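You operate a simulated robot arm through the tools that you are given. There is no shell and no other tool.

You run a simulated robot arm. Do the job below in one go: nothing can be reset, and whatever is moved stays where it is left.

TASK
Test the rotor in the test stand on EARTH, move it to the green stand and fit a blue fan.
Fine: dial back to OFF and teal arm open before you lift it out.
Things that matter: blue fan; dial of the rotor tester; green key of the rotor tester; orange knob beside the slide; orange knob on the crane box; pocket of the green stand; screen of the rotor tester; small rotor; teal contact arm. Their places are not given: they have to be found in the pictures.

Only the result counts: the job must be done as asked and must still hold three seconds after the hand-in. Knocking over, shifting, dropping, spilling or breaking anything else fails it.

THE ROBOT
A 6-joint arm with a two-finger gripper, fixed in place. Base frame: the origin is on the floor under the middle of its stand, x ahead of it, y to its left, z up; the work surface is at about z = 828. Units: mm, degrees, N and s.
It reaches about 1572 mm from its shoulder. Its first joint turns from -166.0 to 166.0 degrees. Payload 2.45 kg.
Tool frame: the origin (TCP) lies between the finger pads and is the grasp point; the fingertips stand 20 mm ahead of it; z points along the fingers, y is the line along which they close. The gripper opens to 140 mm; its body begins 168 mm behind the TCP.
Orientation is that of the tool frame in the base frame, as a unit quaternion [w, x, y, z]. With the fingers straight down and closing along the base's y, the tool's x points along the base's -x, its y along +y and its z along -z.

THE INTERFACE
- The arm moves only by the tool nudge_tool. Its argument "commands" is a list of rows, each a list of 7 numbers: the shift along the tool's x, y, z in mm, then the turn, a rotation vector about the tool's x, y, z in degrees, then the gripper command, from -1 (fully open) to 1 (shut), values between in proportion. In form: [[dx, dy, dz, rx, ry, rz, jaw], ...]. A call has 1 to 20 rows; each row shifts and turns the commanded pose from where the row before left it, along the tool's axes as they then stand. A row lasts 0.2 s, in which the tool goes at most 50 mm and 8.6 degrees; a call with a longer step from one row to the next is refused whole, and so is a gripper value outside its range. A pose out of reach is approached as far as the arm can. The call stops where the force on the tool passes 40 N (or 10 N more than at its start, if that is more) or the arm is blocked; 0.2 s more then pass. The fingers move at their own pace (about 45 mm/s each) and stop on an object; they squeeze with about 38 N. The grip force told is the motor's: it shows also when the fingers shut on nothing. Time passes only in rows, and 0.2 s behind the last, so rows that do not move let the fingers close. It gives the time, the measured TCP pose, the force on the tool (base axes), the opening and the grip force at its end, in the units of the frame above (readings bear some noise), with the torque about the TCP (base axes, N m) and any sound that the robot's microphone picked up.
- Cameras (640 x 400 px; columns grow to the right, rows downward): "scene" is fixed at [384.5, -499.7, 1483.4]; the picture's right is [0.58, -0.81, 0.00], its down [-0.62, -0.45, -0.64] and it looks along [0.52, 0.37, -0.77] (base axes); focal length 214 px, centre (320, 200). "wrist" rides on the gripper at [78, 11, -209] in the tool frame; the picture's right is [-0.14, 0.99, 0.00], its down [-0.92, -0.13, -0.37] and it looks along [-0.37, -0.05, 0.93] (tool axes); focal length 280 px, centre (320, 200).
- grab_frame(camera): a new picture of that camera. No time passes.
- measure_at(camera, pixels): for up to 12 pixels [column, row] of the newest picture of that camera ("zoom" is the newest enlarged one), the place [x, y, z] in the base frame of the surface seen there, good to about 2 mm, but the place of the scene camera against the robot may be out by one fixed shift of up to 25 mm in any direction. No time passes.
- close_up(camera, box): a new picture of the part [left, top, right, bottom] of that camera's present view, enlarged. No time passes.
- hand_in(): hands the job in; it is judged then, once.

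Open the gripper and draw the arm clear of the work before you hand the job in, unless the task says otherwise.

The tools are called after ">>>" as a command line: name --pt "numbers of a row" for each row, then --argument value for the rest, lists and objects as JSON in quotes. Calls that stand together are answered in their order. nudge_tool: Moves the arm, as the interface text tells. Its arguments: {"type":"object","properties":{"commands":{"type":"array","items":{"type":"array","items":{"type":"number"}}}},"required":["commands"]} The other tools are called the same way: grab_frame (camera) takes a picture; measure_at (camera, pixels) gives the place of the surface under pixels of a picture; close_up (camera, box) takes an enlarged picture of a part of a camera's view; hand_in () hands the job in.

At the start:

```text
time: 0.0
position: [776.9, -211.3, 1271.6]
ee_rot: [0.0, 0.001, 1.0, 0.0]
wrist_force: [0.4, 0.4, -0.5]
torque: [0.0, 0.01, 0.01]
width: 139.9
gripper_force: 0.1
```

scene: 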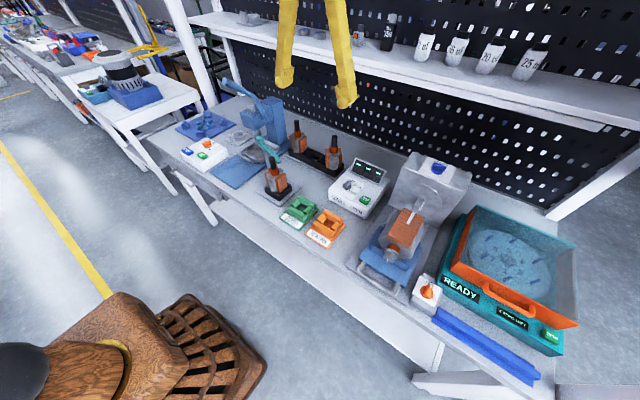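
wrist: 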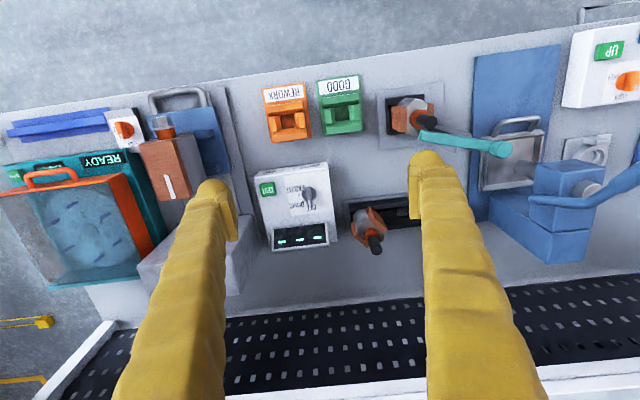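

I'll start by looking at the bench in detail with enlarged pictures of both cameras.

>>> close_up --camera "scene" --box '[170, 70, 410, 220]'

>>> close_up --camera "scene" --box '[330, 140, 590, 390]'

>>> close_up --camera "wrist" --box '[240, 60, 460, 260]'

>>> close_up --camera "wrist" --box '[0, 80, 240, 300]'

>>> close_up --camera "wrist" --box '[400, 20, 640, 260]'

```text
2.67 times, centred on (290, 145) of scene
```

zoom: 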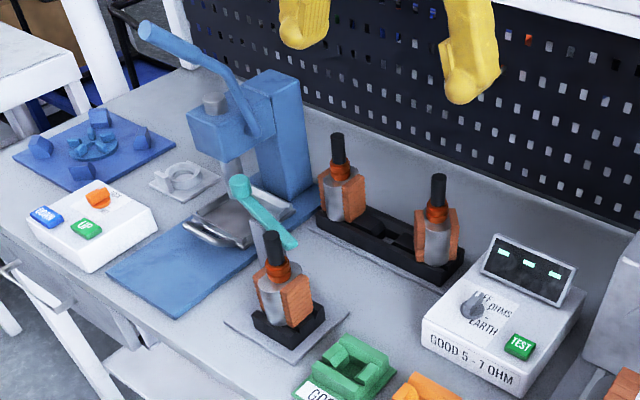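

```text
1.60 times, centred on (460, 265) of scene
```

zoom: 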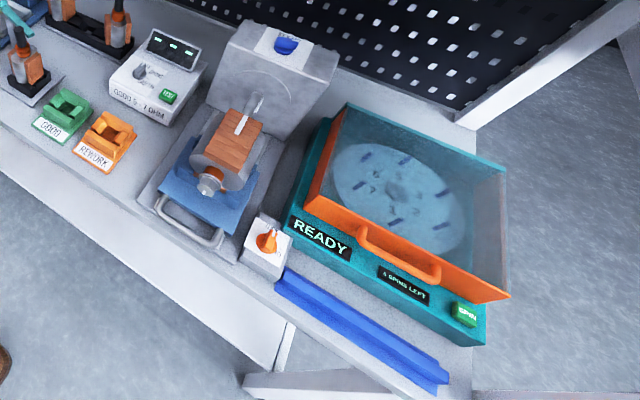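

```text
2.00 times, centred on (350, 160) of wrist
```

zoom: 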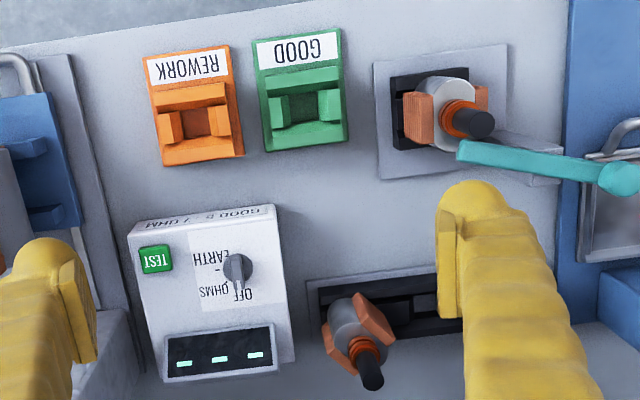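

```text
1.82 times, centred on (120, 190) of wrist
```

zoom: 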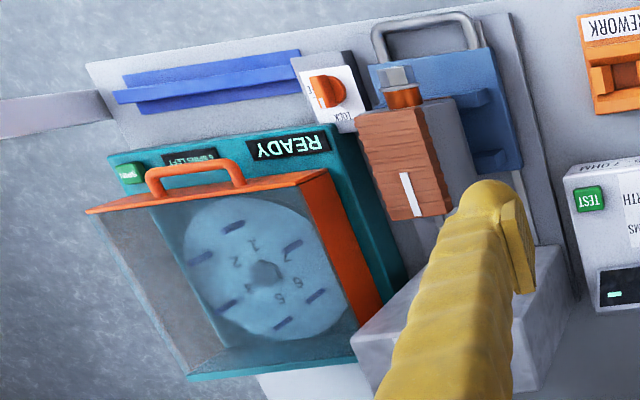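

```text
1.67 times, centred on (520, 140) of wrist
```

zoom: 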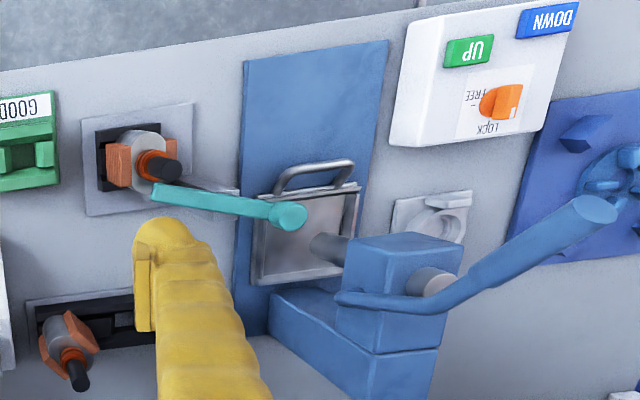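

The pictures show the tester, the test stand with the teal arm, the green stand and a blue mat at the left. I take narrower enlargements of those parts.

>>> close_up --camera "scene" --box '[170, 100, 250, 165]'

>>> close_up --camera "scene" --box '[245, 130, 345, 250]'

>>> close_up --camera "scene" --box '[320, 150, 400, 220]'

>>> close_up --camera "scene" --box '[0, 0, 220, 140]'

>>> close_up --camera "wrist" --box '[370, 70, 550, 200]'

```text
6.15 times, centred on (210, 132) of scene
```

zoom: 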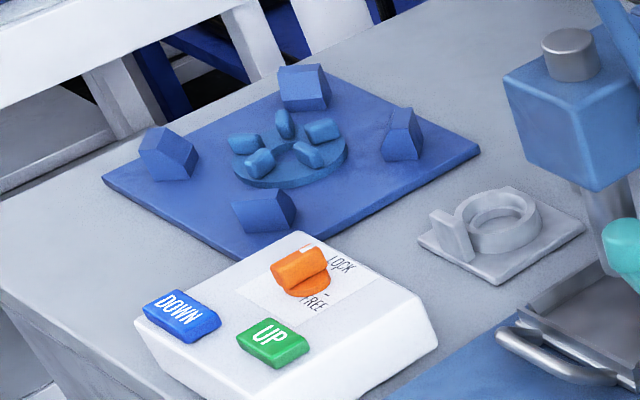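

```text
3.33 times, centred on (295, 190) of scene
```

zoom: 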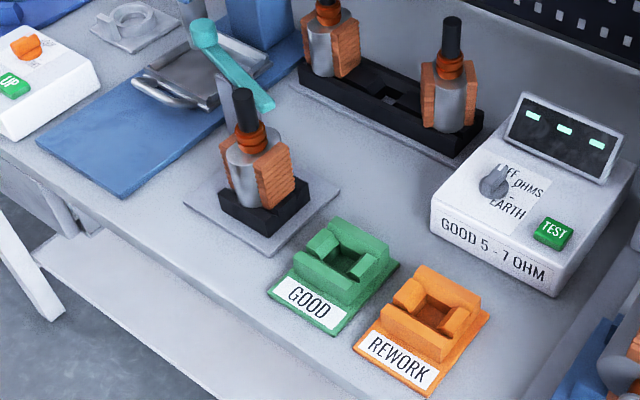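

```text
5.71 times, centred on (360, 185) of scene
```

zoom: 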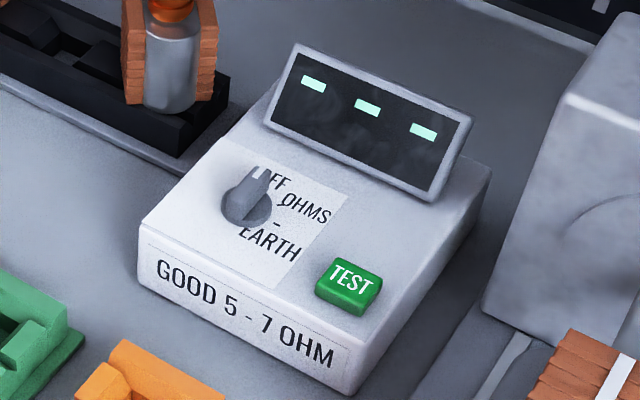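

```text
2.86 times, centred on (110, 70) of scene
```

zoom: 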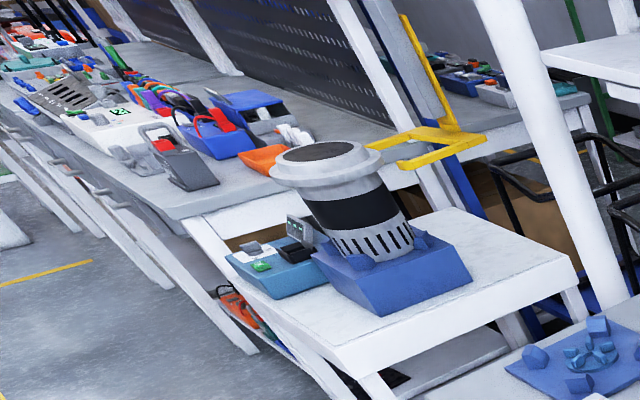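

```text
3.08 times, centred on (460, 135) of wrist
```

zoom: 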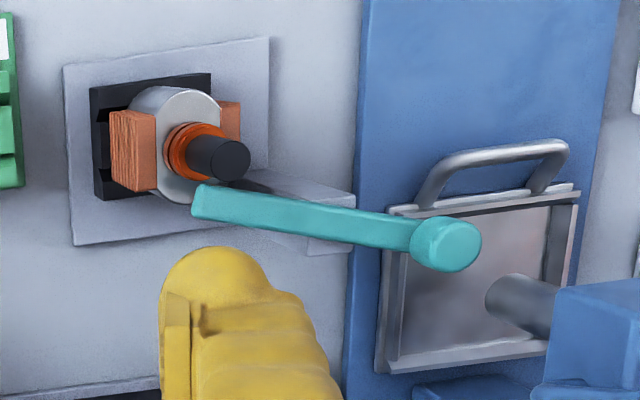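

I measure the main features with the scene camera to learn the layout, and with the wrist camera for accurate robot-frame places.

>>> measure_at --camera "scene" --pixels '[[205, 124], [187, 130], [232, 126], [275, 175], [270, 160], [300, 208], [354, 183], [364, 200], [429, 290], [207, 144], [271, 146], [280, 158]]'

>>> measure_at --camera "wrist" --pixels '[[412, 118], [430, 125], [422, 134], [505, 149], [340, 105], [309, 193], [268, 189], [300, 237], [125, 130], [288, 110], [374, 245], [628, 80]]'

```text
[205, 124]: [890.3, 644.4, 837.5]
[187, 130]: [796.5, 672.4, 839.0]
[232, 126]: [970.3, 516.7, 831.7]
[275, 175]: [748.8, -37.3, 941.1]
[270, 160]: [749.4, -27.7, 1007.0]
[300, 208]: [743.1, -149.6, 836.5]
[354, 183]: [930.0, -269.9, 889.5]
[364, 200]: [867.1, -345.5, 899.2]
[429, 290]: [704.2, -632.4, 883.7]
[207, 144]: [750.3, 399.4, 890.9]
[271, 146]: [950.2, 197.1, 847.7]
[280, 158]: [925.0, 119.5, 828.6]
```

```text
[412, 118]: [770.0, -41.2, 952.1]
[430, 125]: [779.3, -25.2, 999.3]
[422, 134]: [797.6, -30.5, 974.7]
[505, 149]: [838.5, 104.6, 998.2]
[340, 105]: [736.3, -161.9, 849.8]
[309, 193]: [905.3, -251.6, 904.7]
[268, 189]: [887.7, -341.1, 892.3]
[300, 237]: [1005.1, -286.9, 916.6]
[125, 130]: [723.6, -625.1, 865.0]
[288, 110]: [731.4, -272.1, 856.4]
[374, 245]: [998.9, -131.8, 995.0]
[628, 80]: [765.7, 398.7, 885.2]
```

I move the hand to the left at the same height to view the blue mat and the crane box with the wrist camera.

>>> nudge_tool --pt "0 45 0 0 0 0 -1" --pt "0 50 0 0 0 0 -1" --pt "0 50 0 0 0 0 -1" --pt "0 50 0 0 0 0 -1" --pt "0 50 0 0 0 0 -1" --pt "0 50 0 0 0 0 -1" --pt "0 50 0 0 0 0 -1" --pt "0 50 0 0 0 0 -1" --pt "0 50 0 0 0 0 -1" --pt "0 50 0 0 0 0 -1" --pt "0 50 0 0 0 0 -1" --pt "0 50 0 0 0 0 -1" --pt "0 50 0 0 0 0 -1" --pt "0 0 0 0 0 0 -1"

>>> grab_frame --camera "wrist"

>>> grab_frame --camera "scene"

```text
time: 3.0
position: [776.0, 434.5, 1271.7]
ee_rot: [0.0, 0.0, 1.0, 0.0]
wrist_force: [-0.2, 0.1, -0.3]
torque: [-0.02, -0.01, -0.02]
width: 140.0
gripper_force: 0.1
```

```text
taken
```

wrist: 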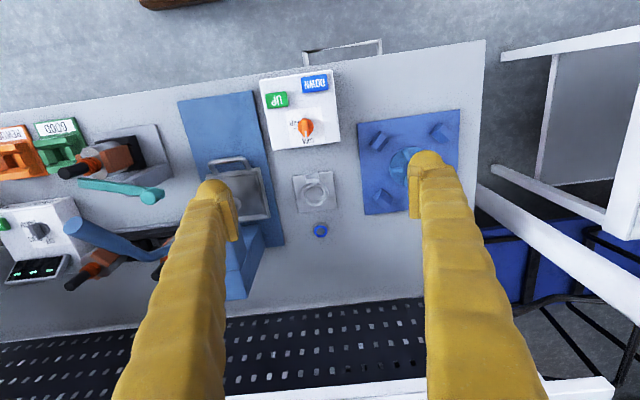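

```text
taken
```

scene: 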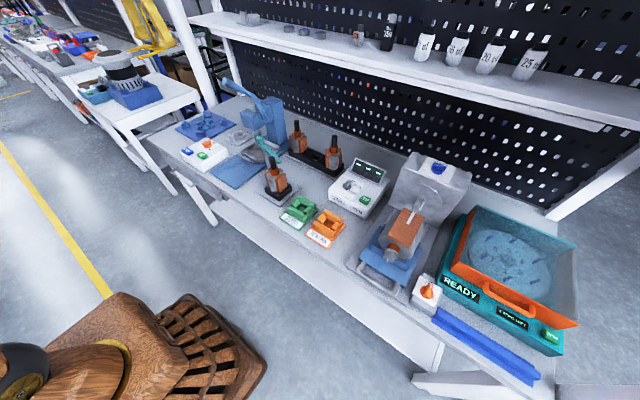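

A small blue disc appears at wrist (320, 230), hidden from the scene camera behind the press. I enlarge it.

>>> close_up --camera "wrist" --box '[270, 160, 370, 250]'

>>> close_up --camera "wrist" --box '[340, 90, 480, 230]'

>>> close_up --camera "scene" --box '[230, 0, 430, 60]'

>>> measure_at --camera "wrist" --pixels '[[320, 230], [320, 224], [327, 231], [312, 231], [316, 192], [405, 165], [330, 180]]'

```text
4.44 times, centred on (320, 205) of wrist
```

zoom: 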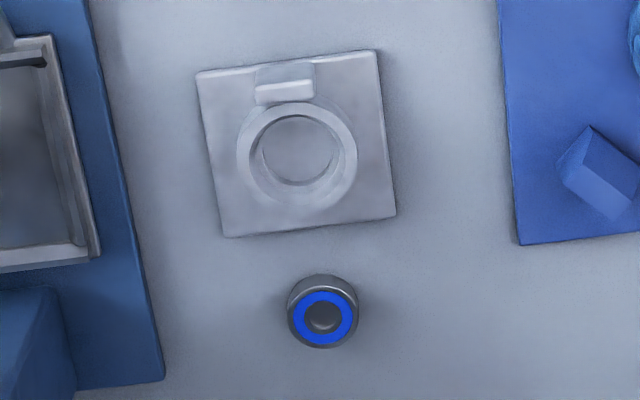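

```text
2.86 times, centred on (410, 160) of wrist
```

zoom: 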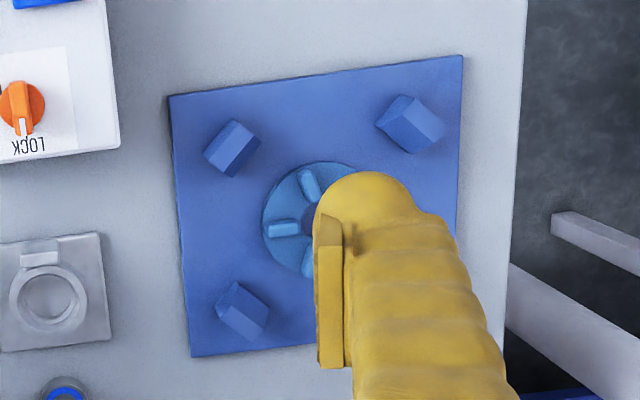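

```text
3.20 times, centred on (330, 30) of scene
```

zoom: 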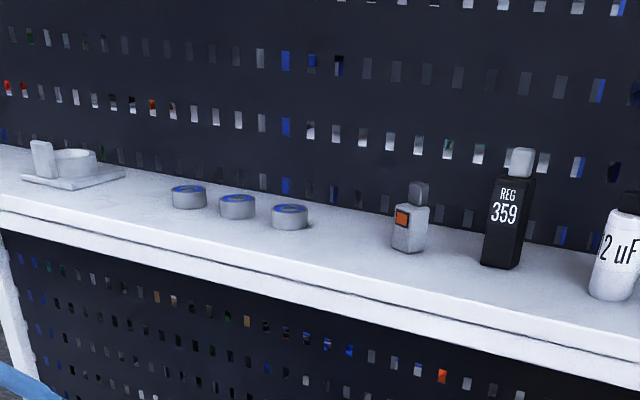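

```text
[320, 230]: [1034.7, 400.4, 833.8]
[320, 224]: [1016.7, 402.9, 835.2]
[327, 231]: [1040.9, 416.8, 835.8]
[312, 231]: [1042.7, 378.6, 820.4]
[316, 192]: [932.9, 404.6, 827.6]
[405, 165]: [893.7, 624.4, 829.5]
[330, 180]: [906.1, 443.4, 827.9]
```

The shelf items and the small disc at (1035, 400) are bearings with blue rings; the finned disc on the blue mat at about (895, 625) looks like the fan. I move left over it for a clear look.

>>> nudge_tool --pt "0 45 0 0 0 0 -1" --pt "0 50 0 0 0 0 -1" --pt "0 50 0 0 0 0 -1" --pt "0 45 0 0 0 0 -1" --pt "0 0 0 0 0 0 -1"

>>> grab_frame --camera "wrist"

>>> close_up --camera "wrist" --box '[240, 100, 400, 220]'

```text
time: 4.2
position: [775.8, 624.5, 1270.0]
ee_rot: [0.0, 0.0, 1.0, 0.0]
wrist_force: [0.2, -0.3, -0.4]
torque: [0.0, -0.02, -0.02]
width: 140.2
gripper_force: 0.1
```

```text
taken
```

wrist: 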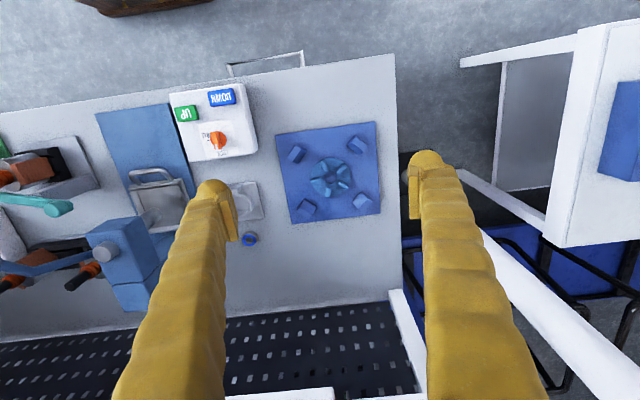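

```text
3.33 times, centred on (320, 160) of wrist
```

zoom: 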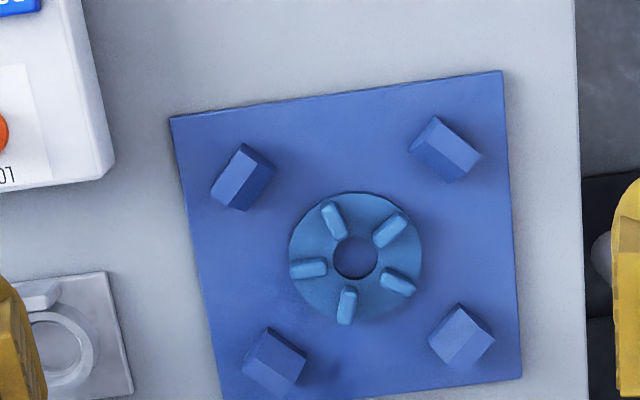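

The lighter blue disc with five fins and a centre hole at zoom (355, 258) is the fan. I measure its edges, hole and fins.

>>> measure_at --camera "zoom" --pixels '[[292, 258], [419, 260], [356, 196], [356, 320], [355, 258], [334, 258], [376, 258], [310, 269], [333, 222], [389, 229], [397, 283], [347, 305]]'

>>> measure_at --camera "zoom" --pixels '[[285, 265], [427, 262], [356, 186], [352, 330], [245, 172], [444, 143], [463, 330], [275, 355], [200, 300], [500, 200]]'

```text
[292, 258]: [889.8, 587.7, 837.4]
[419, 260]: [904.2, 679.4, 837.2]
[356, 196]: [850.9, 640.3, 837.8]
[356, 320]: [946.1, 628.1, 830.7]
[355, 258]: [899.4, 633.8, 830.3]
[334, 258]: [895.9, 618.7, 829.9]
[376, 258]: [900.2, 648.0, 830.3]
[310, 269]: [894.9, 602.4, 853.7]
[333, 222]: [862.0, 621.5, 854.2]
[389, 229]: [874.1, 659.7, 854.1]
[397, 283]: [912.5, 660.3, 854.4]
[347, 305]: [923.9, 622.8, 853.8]
```

```text
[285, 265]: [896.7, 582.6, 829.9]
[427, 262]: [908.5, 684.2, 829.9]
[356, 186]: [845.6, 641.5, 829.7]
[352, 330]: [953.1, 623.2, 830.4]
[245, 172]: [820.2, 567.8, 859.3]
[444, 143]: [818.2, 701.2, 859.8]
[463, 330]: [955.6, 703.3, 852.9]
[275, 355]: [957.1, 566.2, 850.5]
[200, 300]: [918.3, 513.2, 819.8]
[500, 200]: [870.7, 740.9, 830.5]
```

The fan is centred near (897, 634), about 95 mm across, disc top z≈837.5 and fin tops z≈854, with a hole about 30 mm wide. I now go back over to the tester and the test stand to study the dial and the teal arm.

>>> nudge_tool --pt "0 -45 0 0 0 0 -1" --pt "0 -50 0 0 0 0 -1" --pt "0 -50 0 0 0 0 -1" --pt "0 -50 0 0 0 0 -1" --pt "0 -50 0 0 0 0 -1" --pt "0 -50 0 0 0 0 -1" --pt "0 -50 0 0 0 0 -1" --pt "0 -50 0 0 0 0 -1" --pt "0 -50 0 0 0 0 -1" --pt "0 -50 0 0 0 0 -1" --pt "0 -50 0 0 0 0 -1" --pt "0 -50 0 0 0 0 -1" --pt "0 -50 0 0 0 0 -1" --pt "0 -45 0 0 0 0 -1" --pt "0 0 0 0 0 0 -1"

>>> grab_frame --camera "wrist"

>>> close_up --camera "wrist" --box '[270, 60, 430, 160]'

```text
time: 7.4
position: [776.2, -67.8, 1271.0]
ee_rot: [-0.001, -0.001, 1.0, 0.0]
wrist_force: [-0.3, -0.7, 0.5]
torque: [-0.02, -0.02, 0.01]
width: 140.0
gripper_force: 0.1
```

```text
taken
```

wrist: 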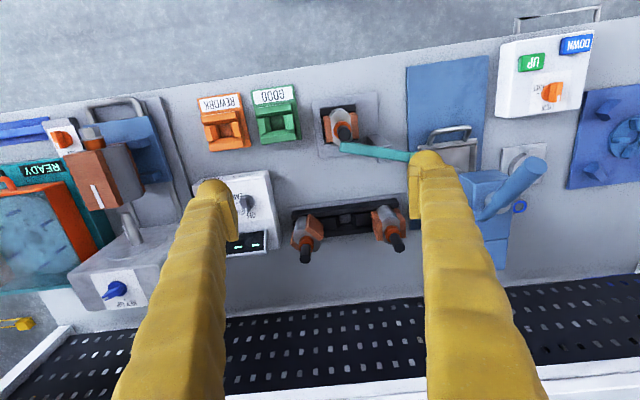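

```text
4.00 times, centred on (350, 110) of wrist
```

zoom: 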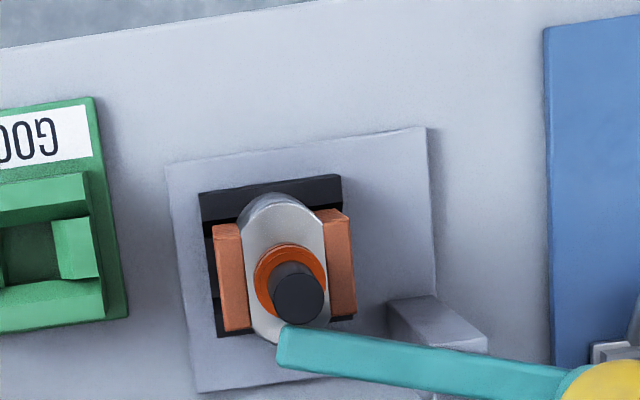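

The teal arm's tip at zoom (285, 350) lies beside the shaft; I need to see its pivot. I take tighter enlargements from both cameras and measure along the arm.

>>> close_up --camera "scene" --box '[250, 125, 310, 205]'

>>> close_up --camera "wrist" --box '[305, 85, 425, 165]'

>>> measure_at --camera "zoom" --pixels '[[180, 220], [215, 230], [260, 238], [330, 260], [400, 270], [440, 275], [200, 170], [205, 120], [105, 150], [275, 150], [345, 200], [400, 235]]'

```text
5.00 times, centred on (280, 165) of scene
```

zoom: 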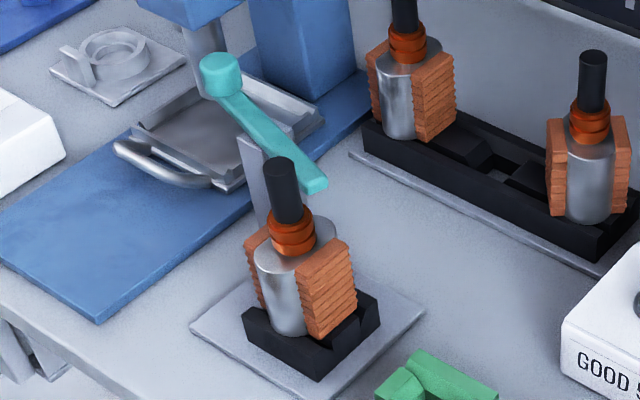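

```text
5.00 times, centred on (365, 125) of wrist
```

zoom: 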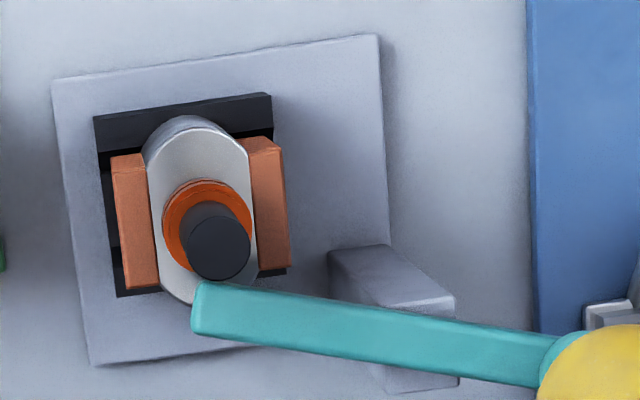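

```text
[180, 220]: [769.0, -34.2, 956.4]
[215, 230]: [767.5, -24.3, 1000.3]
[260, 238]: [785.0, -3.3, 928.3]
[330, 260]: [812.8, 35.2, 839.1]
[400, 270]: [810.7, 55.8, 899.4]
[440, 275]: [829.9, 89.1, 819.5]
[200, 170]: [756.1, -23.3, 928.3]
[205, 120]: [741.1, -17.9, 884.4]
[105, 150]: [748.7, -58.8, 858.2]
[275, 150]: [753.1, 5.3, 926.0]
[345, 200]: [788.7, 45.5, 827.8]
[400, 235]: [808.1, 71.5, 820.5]
```

I measure points well inside the teal arm's face, the grey post and the rotor on this enlargement to understand the hinge.

>>> measure_at --camera "zoom" --pixels '[[215, 310], [240, 325], [300, 325], [350, 335], [400, 345], [450, 350], [500, 365], [560, 375], [390, 280], [430, 300], [420, 380], [350, 270]]'

>>> measure_at --camera "zoom" --pixels '[[220, 250], [205, 208], [178, 225], [190, 265], [200, 150], [240, 165], [130, 200], [270, 190], [265, 250], [140, 270], [195, 127], [175, 280]]'

```text
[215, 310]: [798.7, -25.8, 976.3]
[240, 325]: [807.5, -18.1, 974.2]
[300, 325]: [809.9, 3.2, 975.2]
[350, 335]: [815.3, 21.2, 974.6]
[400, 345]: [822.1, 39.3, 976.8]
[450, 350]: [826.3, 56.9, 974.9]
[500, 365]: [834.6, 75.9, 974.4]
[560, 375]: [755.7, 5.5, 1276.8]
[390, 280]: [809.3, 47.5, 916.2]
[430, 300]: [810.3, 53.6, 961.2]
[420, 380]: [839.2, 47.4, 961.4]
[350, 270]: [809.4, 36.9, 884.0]
```

```text
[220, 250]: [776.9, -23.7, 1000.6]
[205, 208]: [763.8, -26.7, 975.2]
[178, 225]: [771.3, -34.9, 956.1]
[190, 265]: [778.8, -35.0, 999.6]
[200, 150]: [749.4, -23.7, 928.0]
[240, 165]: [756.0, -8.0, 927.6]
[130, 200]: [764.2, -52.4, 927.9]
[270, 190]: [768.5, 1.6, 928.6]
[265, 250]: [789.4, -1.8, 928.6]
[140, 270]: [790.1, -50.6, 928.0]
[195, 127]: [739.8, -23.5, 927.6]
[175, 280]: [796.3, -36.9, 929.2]
```

The teal bar lies level (top z≈975) on a post at about (824, 48), so it swings horizontally; its tip is currently clear of the shaft (axis about (768, -24)) by roughly 10 mm. Now I move right to look at the tester's dial, key and screen.

>>> nudge_tool --pt "0 -45 0 0 0 0 -1" --pt "0 -50 0 0 0 0 -1" --pt "0 -50 0 0 0 0 -1" --pt "0 -45 0 0 0 0 -1" --pt "0 0 0 0 0 0 -1"

>>> grab_frame --camera "wrist"

>>> close_up --camera "wrist" --box '[270, 155, 390, 255]'

```text
time: 8.6
position: [776.4, -256.9, 1270.7]
ee_rot: [0.0, -0.001, 1.0, 0.0]
wrist_force: [-0.6, -0.4, 0.0]
torque: [0.0, 0.0, -0.04]
width: 139.9
gripper_force: 0.1
```

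```text
taken
```

wrist: 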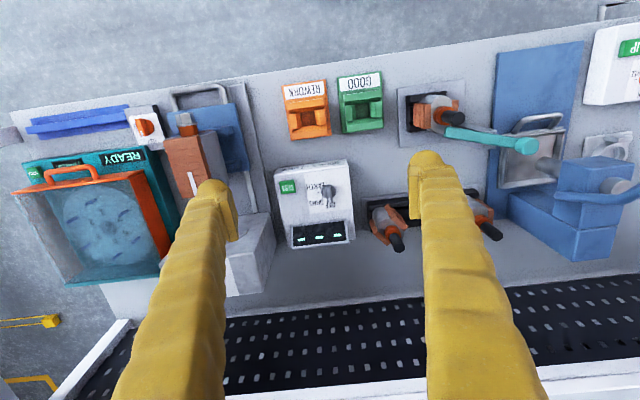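

```text
4.00 times, centred on (330, 205) of wrist
```

zoom: 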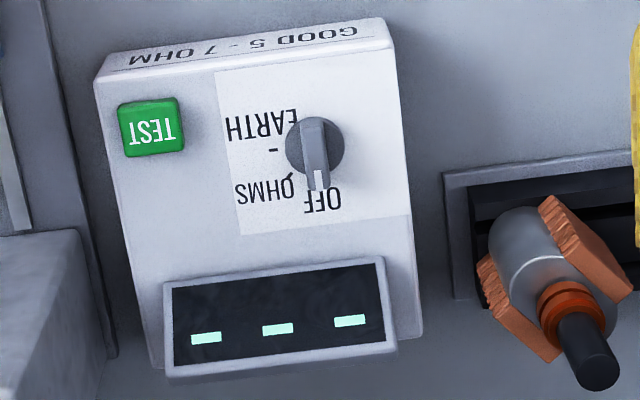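

The dial's bar at zoom (316, 150) points at OFF; OHMS, "-" and EARTH follow toward the left side. I measure the dial, labels, key and screen.

>>> measure_at --camera "zoom" --pixels '[[316, 147], [313, 124], [318, 182], [290, 150], [342, 150], [322, 201], [265, 190], [272, 150], [262, 125], [150, 128], [160, 110], [135, 145]]'

>>> measure_at --camera "zoom" --pixels '[[229, 75], [407, 200], [120, 180], [390, 240], [230, 125], [297, 118], [237, 190], [293, 185], [306, 202], [340, 195], [300, 140], [330, 165]]'

>>> close_up --camera "wrist" --box '[310, 175, 350, 215]'

```text
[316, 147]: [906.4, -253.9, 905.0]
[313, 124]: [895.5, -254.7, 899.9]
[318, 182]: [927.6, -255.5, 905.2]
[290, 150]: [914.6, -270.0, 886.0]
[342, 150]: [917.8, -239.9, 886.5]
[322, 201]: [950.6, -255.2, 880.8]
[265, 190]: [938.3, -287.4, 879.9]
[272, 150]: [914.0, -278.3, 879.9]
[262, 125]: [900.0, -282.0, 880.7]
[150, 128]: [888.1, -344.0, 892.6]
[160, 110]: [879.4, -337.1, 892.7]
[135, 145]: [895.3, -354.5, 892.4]
```

```text
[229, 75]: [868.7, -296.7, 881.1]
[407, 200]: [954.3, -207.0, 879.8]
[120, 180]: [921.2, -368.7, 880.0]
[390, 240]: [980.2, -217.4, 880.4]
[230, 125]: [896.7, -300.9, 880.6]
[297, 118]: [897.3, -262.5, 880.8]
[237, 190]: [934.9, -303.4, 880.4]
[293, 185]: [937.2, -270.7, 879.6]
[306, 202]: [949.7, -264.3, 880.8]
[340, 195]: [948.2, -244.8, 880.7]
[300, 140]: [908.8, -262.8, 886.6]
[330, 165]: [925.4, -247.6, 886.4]
```

```text
10.00 times, centred on (330, 195) of wrist
```

zoom: 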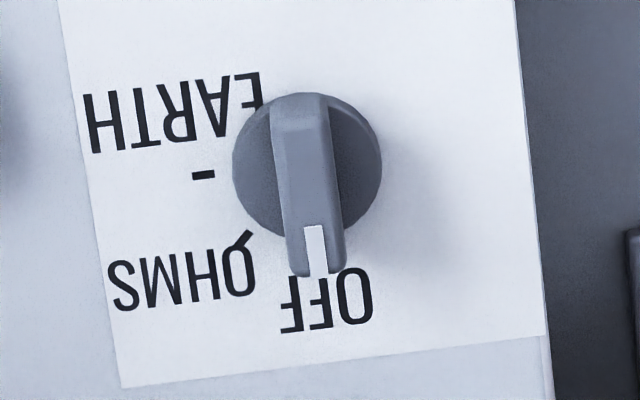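

The ticks next to the labels sit at about 38–45° (OHMS) and about 90° ("-", EARTH). I enlarge the dial further, and the crane-box and teal arm as well, to confirm tick positions and arm geometry.

>>> close_up --camera "wrist" --box '[314, 178, 344, 208]'

>>> close_up --camera "wrist" --box '[400, 80, 560, 180]'

>>> measure_at --camera "zoom" --pixels '[[490, 260], [480, 250], [505, 265], [185, 190], [200, 215], [300, 230], [380, 220], [440, 245], [400, 260], [205, 140], [230, 150], [150, 140]]'

```text
13.33 times, centred on (329, 193) of wrist
```

zoom: 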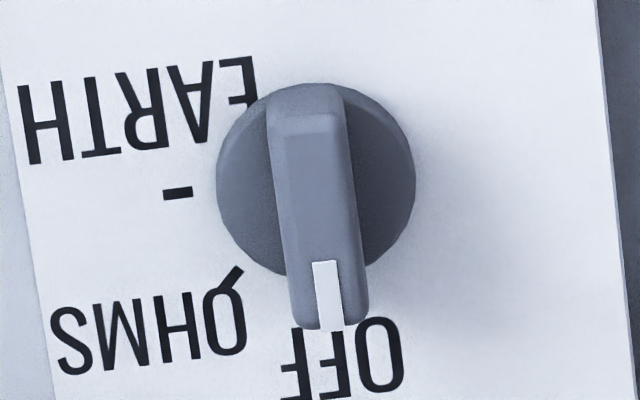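

```text
4.00 times, centred on (480, 130) of wrist
```

zoom: 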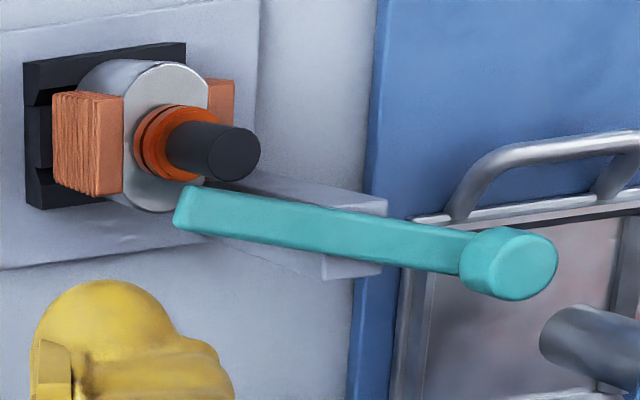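

```text
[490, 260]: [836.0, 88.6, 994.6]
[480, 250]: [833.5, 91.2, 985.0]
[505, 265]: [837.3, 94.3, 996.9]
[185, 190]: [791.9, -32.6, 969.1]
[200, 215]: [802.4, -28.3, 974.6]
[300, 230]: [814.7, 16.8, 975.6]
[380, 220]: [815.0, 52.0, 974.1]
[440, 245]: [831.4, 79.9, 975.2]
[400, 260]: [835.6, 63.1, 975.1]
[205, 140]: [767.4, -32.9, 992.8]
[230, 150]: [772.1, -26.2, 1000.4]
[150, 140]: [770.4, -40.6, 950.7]
```

The ticks confirm EARTH is 90° from OFF (tick at the "-"). Next I check the press's places near the teal knob so the gripper won't touch it.

>>> close_up --camera "wrist" --box '[480, 100, 640, 280]'

>>> measure_at --camera "wrist" --pixels '[[590, 170], [600, 185], [620, 200], [570, 196], [638, 180], [550, 170], [530, 143], [520, 145], [527, 152], [540, 205], [590, 220], [615, 150]]'

>>> measure_at --camera "scene" --pixels '[[225, 82], [240, 90], [252, 96], [263, 105], [275, 100], [252, 110], [260, 112], [253, 122], [249, 105], [285, 100], [270, 97], [258, 125]]'

```text
2.22 times, centred on (560, 190) of wrist
```

zoom: 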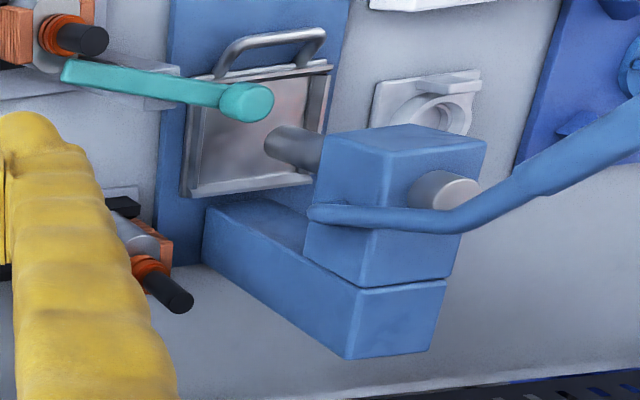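

```text
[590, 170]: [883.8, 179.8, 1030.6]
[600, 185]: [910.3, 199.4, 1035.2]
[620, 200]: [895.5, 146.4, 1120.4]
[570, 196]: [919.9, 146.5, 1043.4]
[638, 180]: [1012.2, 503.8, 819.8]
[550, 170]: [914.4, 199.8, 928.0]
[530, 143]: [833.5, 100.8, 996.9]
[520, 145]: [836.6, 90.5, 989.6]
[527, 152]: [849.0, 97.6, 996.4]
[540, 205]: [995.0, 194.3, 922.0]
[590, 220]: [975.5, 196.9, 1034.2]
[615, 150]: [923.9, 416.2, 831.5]
```

```text
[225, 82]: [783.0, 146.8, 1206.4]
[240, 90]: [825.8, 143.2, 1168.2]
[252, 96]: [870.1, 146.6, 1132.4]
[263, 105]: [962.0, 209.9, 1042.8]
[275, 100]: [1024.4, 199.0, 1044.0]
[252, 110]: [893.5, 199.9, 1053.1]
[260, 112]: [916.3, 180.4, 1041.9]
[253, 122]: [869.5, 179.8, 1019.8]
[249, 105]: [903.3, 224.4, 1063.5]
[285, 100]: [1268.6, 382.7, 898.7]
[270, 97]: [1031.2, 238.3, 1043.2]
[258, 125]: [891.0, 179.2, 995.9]
```

The press handle rises toward the robot in the plane y≈147 (up to z≈1210), so I must stay away from there. I enlarge the rotor top and teal tip to get exact distances between them.

>>> close_up --camera "wrist" --box '[415, 85, 475, 145]'

>>> measure_at --camera "zoom" --pixels '[[345, 230], [420, 230], [383, 190], [383, 275], [250, 295], [290, 330], [245, 345], [255, 380], [270, 310], [350, 390], [180, 130], [140, 330]]'

>>> close_up --camera "scene" --box '[260, 145, 300, 195]'

```text
6.67 times, centred on (445, 115) of wrist
```

zoom: 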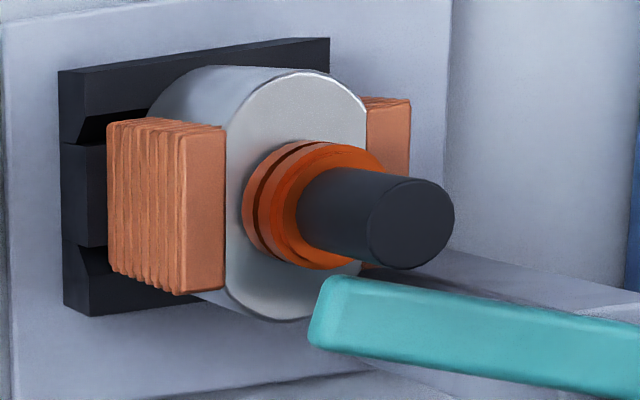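

```text
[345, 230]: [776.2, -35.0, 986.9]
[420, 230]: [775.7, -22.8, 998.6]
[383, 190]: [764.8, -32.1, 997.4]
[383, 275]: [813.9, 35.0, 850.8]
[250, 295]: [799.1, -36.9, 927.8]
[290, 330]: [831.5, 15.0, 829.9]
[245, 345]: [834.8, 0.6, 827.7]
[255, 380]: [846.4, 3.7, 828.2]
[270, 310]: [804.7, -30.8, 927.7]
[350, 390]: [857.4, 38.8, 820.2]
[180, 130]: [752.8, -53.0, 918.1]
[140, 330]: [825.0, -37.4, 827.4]
```

```text
8.00 times, centred on (280, 170) of scene
```

zoom: 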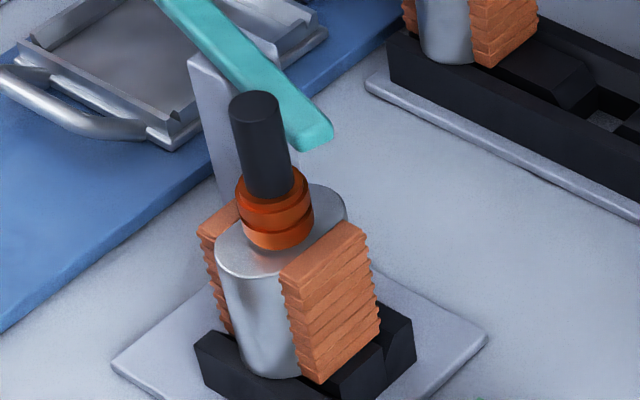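

The shaft axis is near (773, -25), radius ≈11, and the bar's near edge at its tip is ≈x 796 – a gap of about 12 mm. I go with closed fingers to the far (+x) side of the bar near its tip, stopping above it at first.

>>> nudge_tool --pt "-18 48 0 0 0 0 1" --pt "-18 48 0 0 0 0 1" --pt "-18 48 0 0 0 0 1" --pt "-18 48 0 0 0 0 1" --pt "-16 48 0 0 0 0 1" --pt "0 0 45 0 0 0 1" --pt "0 0 45 0 0 0 1" --pt "0 0 45 0 0 0 1" --pt "0 0 45 0 0 0 1" --pt "0 0 40 0 0 0 1" --pt "0 0 0 0 0 0 1"

>>> grab_frame --camera "wrist"

>>> close_up --camera "scene" --box '[220, 70, 380, 210]'

```text
refused: row 1 steps farther than a row can; nothing moved
```

```text
taken
```

wrist: 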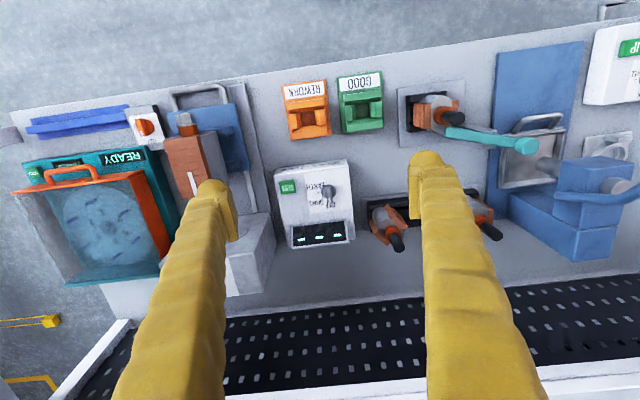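

```text
2.86 times, centred on (300, 140) of scene
```

zoom: 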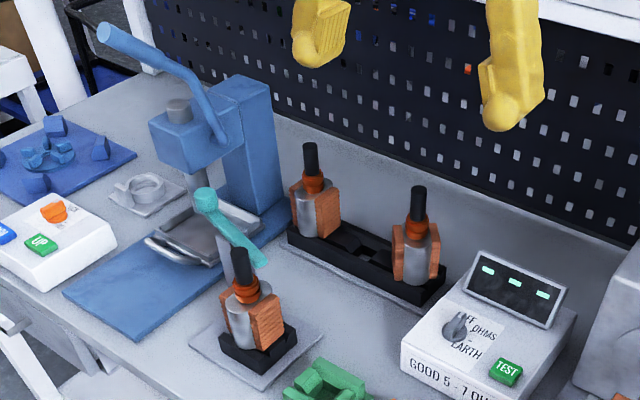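

The first row was over 50 mm combined, so nothing moved. I repeat it with shorter steps.

>>> nudge_tool --pt "-14 40 0 0 0 0 1" --pt "-14 40 0 0 0 0 1" --pt "-14 40 0 0 0 0 1" --pt "-14 40 0 0 0 0 1" --pt "-14 41 0 0 0 0 1" --pt "-14 41 0 0 0 0 1" --pt "0 0 45 0 0 0 1" --pt "0 0 45 0 0 0 1" --pt "0 0 45 0 0 0 1" --pt "0 0 45 0 0 0 1" --pt "0 0 40 0 0 0 1" --pt "0 0 0 0 0 0 1"

>>> grab_frame --camera "wrist"

>>> close_up --camera "scene" --box '[220, 70, 380, 210]'

```text
time: 11.2
position: [859.5, -12.8, 1049.6]
ee_rot: [0.0, 0.0, 1.0, 0.0]
wrist_force: [-0.7, 1.1, 0.7]
torque: [0.0, 0.04, -0.03]
width: 0.0
gripper_force: 29.3
```

```text
taken
```

wrist: 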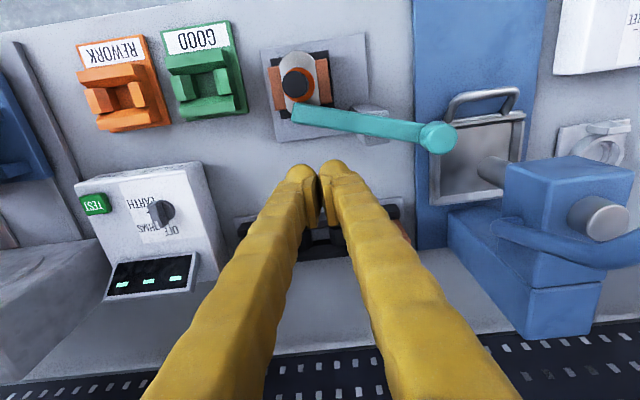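

```text
2.86 times, centred on (300, 140) of scene
```

zoom: 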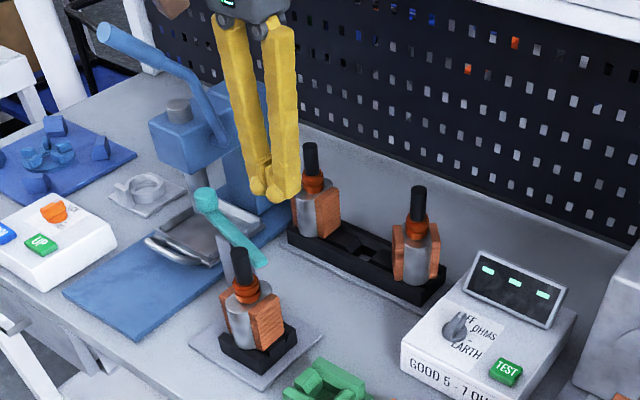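

From here the arm, post and rotor are seen nearly from above. I enlarge and measure.

>>> close_up --camera "wrist" --box '[250, 30, 470, 170]'

>>> measure_at --camera "zoom" --pixels '[[140, 154], [124, 215], [132, 240], [140, 262], [200, 240], [200, 265], [300, 262], [300, 285], [400, 285], [400, 308], [350, 225], [545, 310]]'

>>> measure_at --camera "zoom" --pixels '[[520, 295], [575, 315], [545, 280], [545, 345], [110, 150], [168, 150], [140, 126], [140, 180], [390, 235], [340, 245], [310, 290], [60, 150]]'

```text
2.86 times, centred on (360, 100) of wrist
```

zoom: 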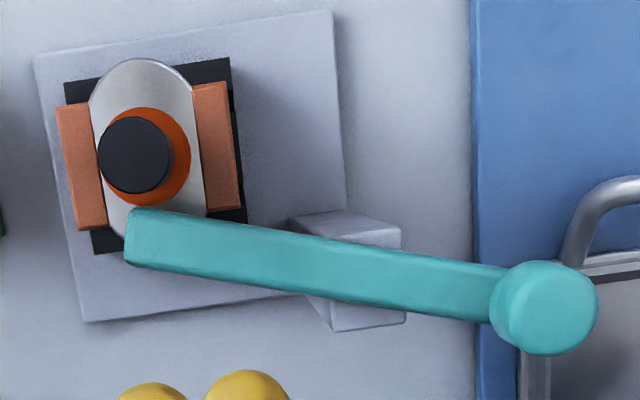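

```text
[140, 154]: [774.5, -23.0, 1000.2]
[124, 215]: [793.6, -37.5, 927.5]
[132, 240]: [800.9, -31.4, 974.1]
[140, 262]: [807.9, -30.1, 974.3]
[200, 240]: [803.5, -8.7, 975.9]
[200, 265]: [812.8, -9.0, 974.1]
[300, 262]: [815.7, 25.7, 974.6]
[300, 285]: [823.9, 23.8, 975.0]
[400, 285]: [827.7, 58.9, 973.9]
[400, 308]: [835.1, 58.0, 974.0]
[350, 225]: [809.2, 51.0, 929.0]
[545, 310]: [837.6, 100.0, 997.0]
```

```text
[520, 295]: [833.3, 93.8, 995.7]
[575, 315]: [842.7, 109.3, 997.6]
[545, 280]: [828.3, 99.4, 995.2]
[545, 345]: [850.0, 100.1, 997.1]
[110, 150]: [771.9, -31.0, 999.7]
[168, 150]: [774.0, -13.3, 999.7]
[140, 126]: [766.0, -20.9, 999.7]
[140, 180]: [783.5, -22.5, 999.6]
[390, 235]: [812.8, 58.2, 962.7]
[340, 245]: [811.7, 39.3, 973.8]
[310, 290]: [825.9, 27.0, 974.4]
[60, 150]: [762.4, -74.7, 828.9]
```

The bar's far edge near the tip is at x≈816 and the fingers reach about 22 mm to each side of the TCP. I go down beside the bar and close in to a few mm from it.

>>> nudge_tool --pt "0 0 38 0 0 0 1" --pt "0 0 38 0 0 0 1" --pt "8 0 0 0 0 0 1" --pt "6 0 0 0 0 0 1" --pt "0 0 0 0 0 0 1"

>>> close_up --camera "scene" --box '[240, 110, 330, 200]'

>>> grab_frame --camera "wrist"

```text
time: 12.4
position: [845.5, -14.9, 975.9]
ee_rot: [0.0, 0.0, 1.0, 0.0]
wrist_force: [0.5, 0.5, 0.0]
torque: [0.01, -0.01, -0.01]
width: 0.0
gripper_force: 29.8
```

```text
4.44 times, centred on (285, 155) of scene
```

zoom: 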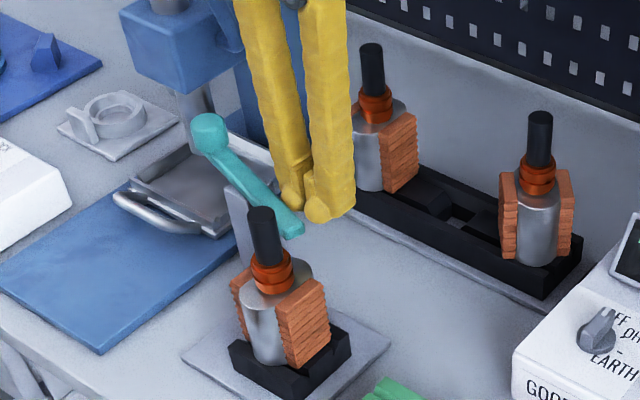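

```text
taken
```

wrist: 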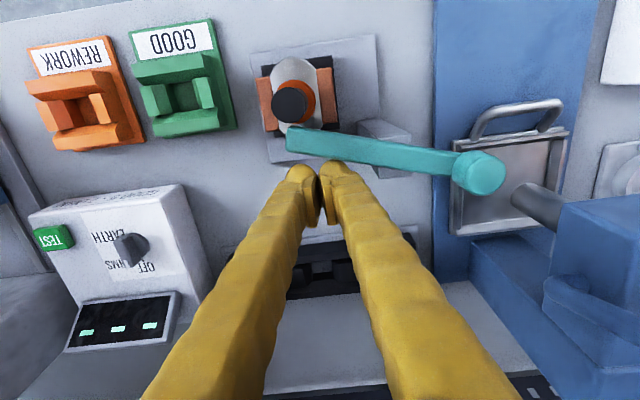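

Fingertips are just short of the bar at wrist (330, 163). I creep toward -x in small steps and watch the force.

>>> nudge_tool --pt "1.5 0 0 0 0 0 1" --pt "1.5 0 0 0 0 0 1" --pt "1.5 0 0 0 0 0 1" --pt "0 0 0 0 0 0 1"

>>> close_up --camera "wrist" --box '[250, 70, 400, 200]'

```text
time: 13.4
position: [841.6, -15.4, 975.0]
ee_rot: [0.0, 0.0, 1.0, 0.0]
wrist_force: [0.8, 0.2, -0.5]
torque: [0.02, 0.01, -0.04]
width: 0.0
gripper_force: 29.5
```

```text
3.08 times, centred on (325, 135) of wrist
```

zoom: 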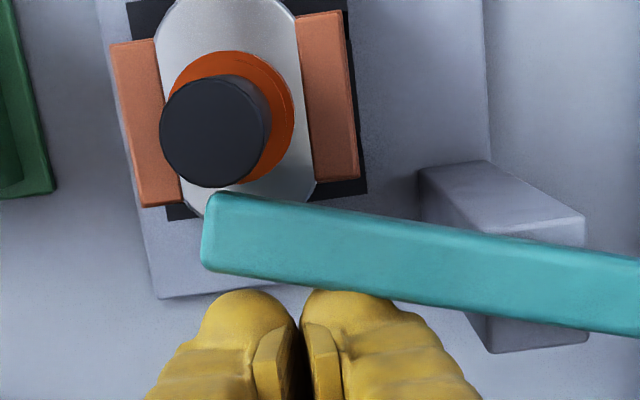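

Still a gap of about 4 mm. I continue.

>>> nudge_tool --pt "1.5 0 0 0 0 0 1" --pt "1.5 0 0 0 0 0 1" --pt "1 0 0 0 0 0 1" --pt "0 0 0 0 0 0 1"

>>> close_up --camera "wrist" --box '[250, 70, 400, 200]'

```text
time: 14.4
position: [839.4, -14.6, 975.3]
ee_rot: [0.001, 0.0, 1.0, 0.001]
wrist_force: [32.6, -0.5, -1.6]
torque: [0.01, -0.33, -0.42]
width: 0.0
gripper_force: 30.1
```

```text
3.08 times, centred on (325, 135) of wrist
```

zoom: 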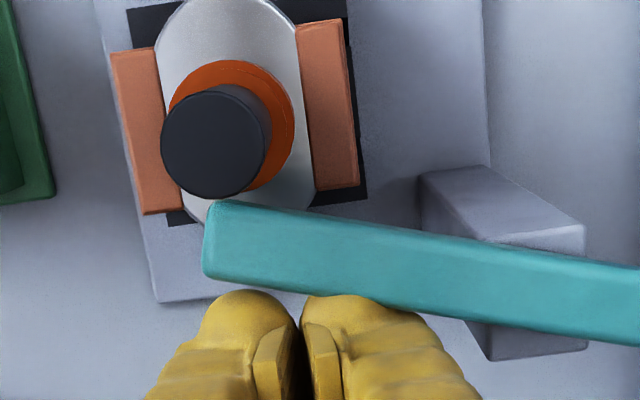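

Force jumped to 32.6 N while the bar did not move: it is already at its closed stop. I back off at once and rise.

>>> nudge_tool --pt "-4 0 0 0 0 0 1" --pt "-12 0 0 0 0 0 1" --pt "0 0 -40 0 0 0 1" --pt "0 0 -40 0 0 0 1" --pt "0 0 -40 0 0 0 1" --pt "0 0 -40 0 0 0 1" --pt "0 0 0 0 0 0 1"

>>> grab_frame --camera "wrist"

>>> close_up --camera "wrist" --box '[270, 40, 470, 180]'

```text
time: 16.0
position: [853.2, -13.4, 1135.2]
ee_rot: [0.0, 0.0, 1.0, 0.0]
wrist_force: [-0.2, 1.3, -0.2]
torque: [-0.01, -0.02, 0.0]
width: 0.1
gripper_force: 29.6
```

```text
taken
```

wrist: 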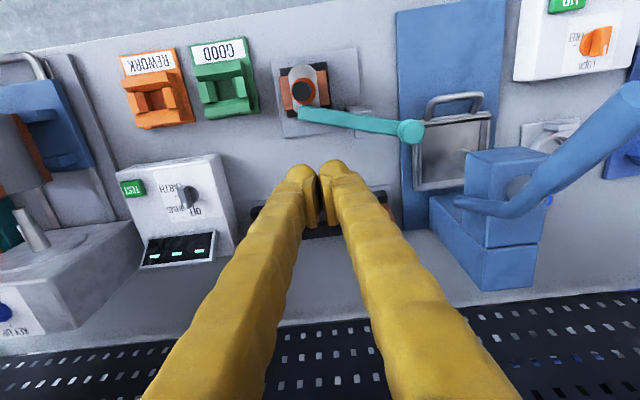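

```text
2.86 times, centred on (370, 110) of wrist
```

zoom: 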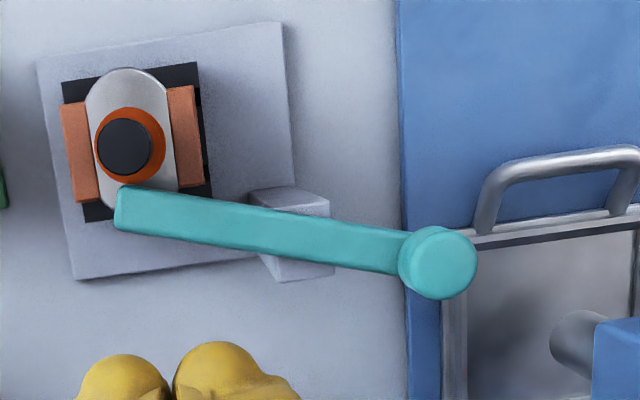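

I measure the bar and shaft again to verify nothing moved.

>>> measure_at --camera "zoom" --pixels '[[130, 210], [180, 215], [180, 235], [300, 243], [380, 255], [438, 262], [124, 147], [110, 147], [140, 147], [124, 130], [124, 165], [290, 200]]'

```text
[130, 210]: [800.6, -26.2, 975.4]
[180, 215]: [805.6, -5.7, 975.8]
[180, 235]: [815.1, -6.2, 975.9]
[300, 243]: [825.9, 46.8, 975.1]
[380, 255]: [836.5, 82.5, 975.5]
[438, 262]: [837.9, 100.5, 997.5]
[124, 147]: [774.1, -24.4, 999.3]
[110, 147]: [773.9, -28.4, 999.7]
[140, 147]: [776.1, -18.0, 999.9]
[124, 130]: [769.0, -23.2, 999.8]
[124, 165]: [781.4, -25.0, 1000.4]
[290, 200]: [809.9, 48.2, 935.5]
```

Unchanged: the arm is closed against its stop, so the test can be done. I move over the dial (914, -255) with the jaws at about 45 mm, stopping at a height of 960.

>>> nudge_tool --pt "-10 -40 0 0 0 0 0.36" --pt "-10 -40 0 0 0 0 0.36" --pt "-10 -40 0 0 0 0 0.36" --pt "-10 -40 0 0 0 0 0.36" --pt "-10 -41 0 0 0 0 0.36" --pt "-11 -41 0 0 0 0 0.36" --pt "0 0 45 0 0 0 0.36" --pt "0 0 45 0 0 0 0.36" --pt "0 0 45 0 0 0 0.36" --pt "0 0 40 0 0 0 0.36" --pt "0 0 0 0 0 0 0.36"

>>> grab_frame --camera "wrist"

>>> close_up --camera "scene" --box '[310, 110, 430, 230]'

```text
time: 18.4
position: [913.8, -254.1, 960.5]
ee_rot: [0.0, -0.001, 1.0, 0.0]
wrist_force: [-0.2, -0.5, 0.8]
torque: [0.0, -0.01, 0.0]
width: 44.7
gripper_force: 0.1
```

```text
taken
```

wrist: 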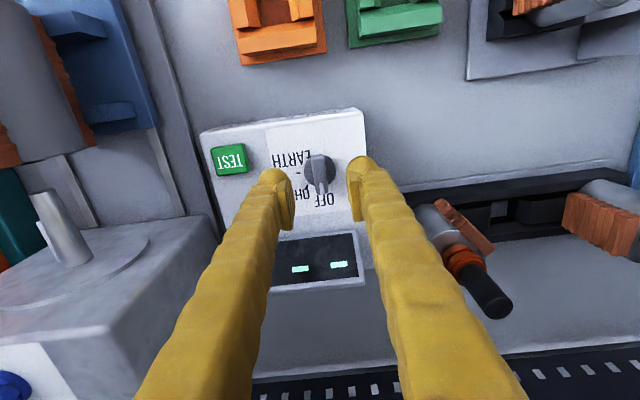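

```text
3.33 times, centred on (370, 170) of scene
```

zoom: 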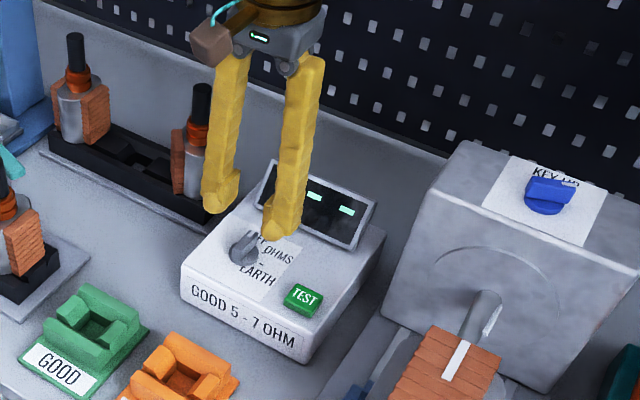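

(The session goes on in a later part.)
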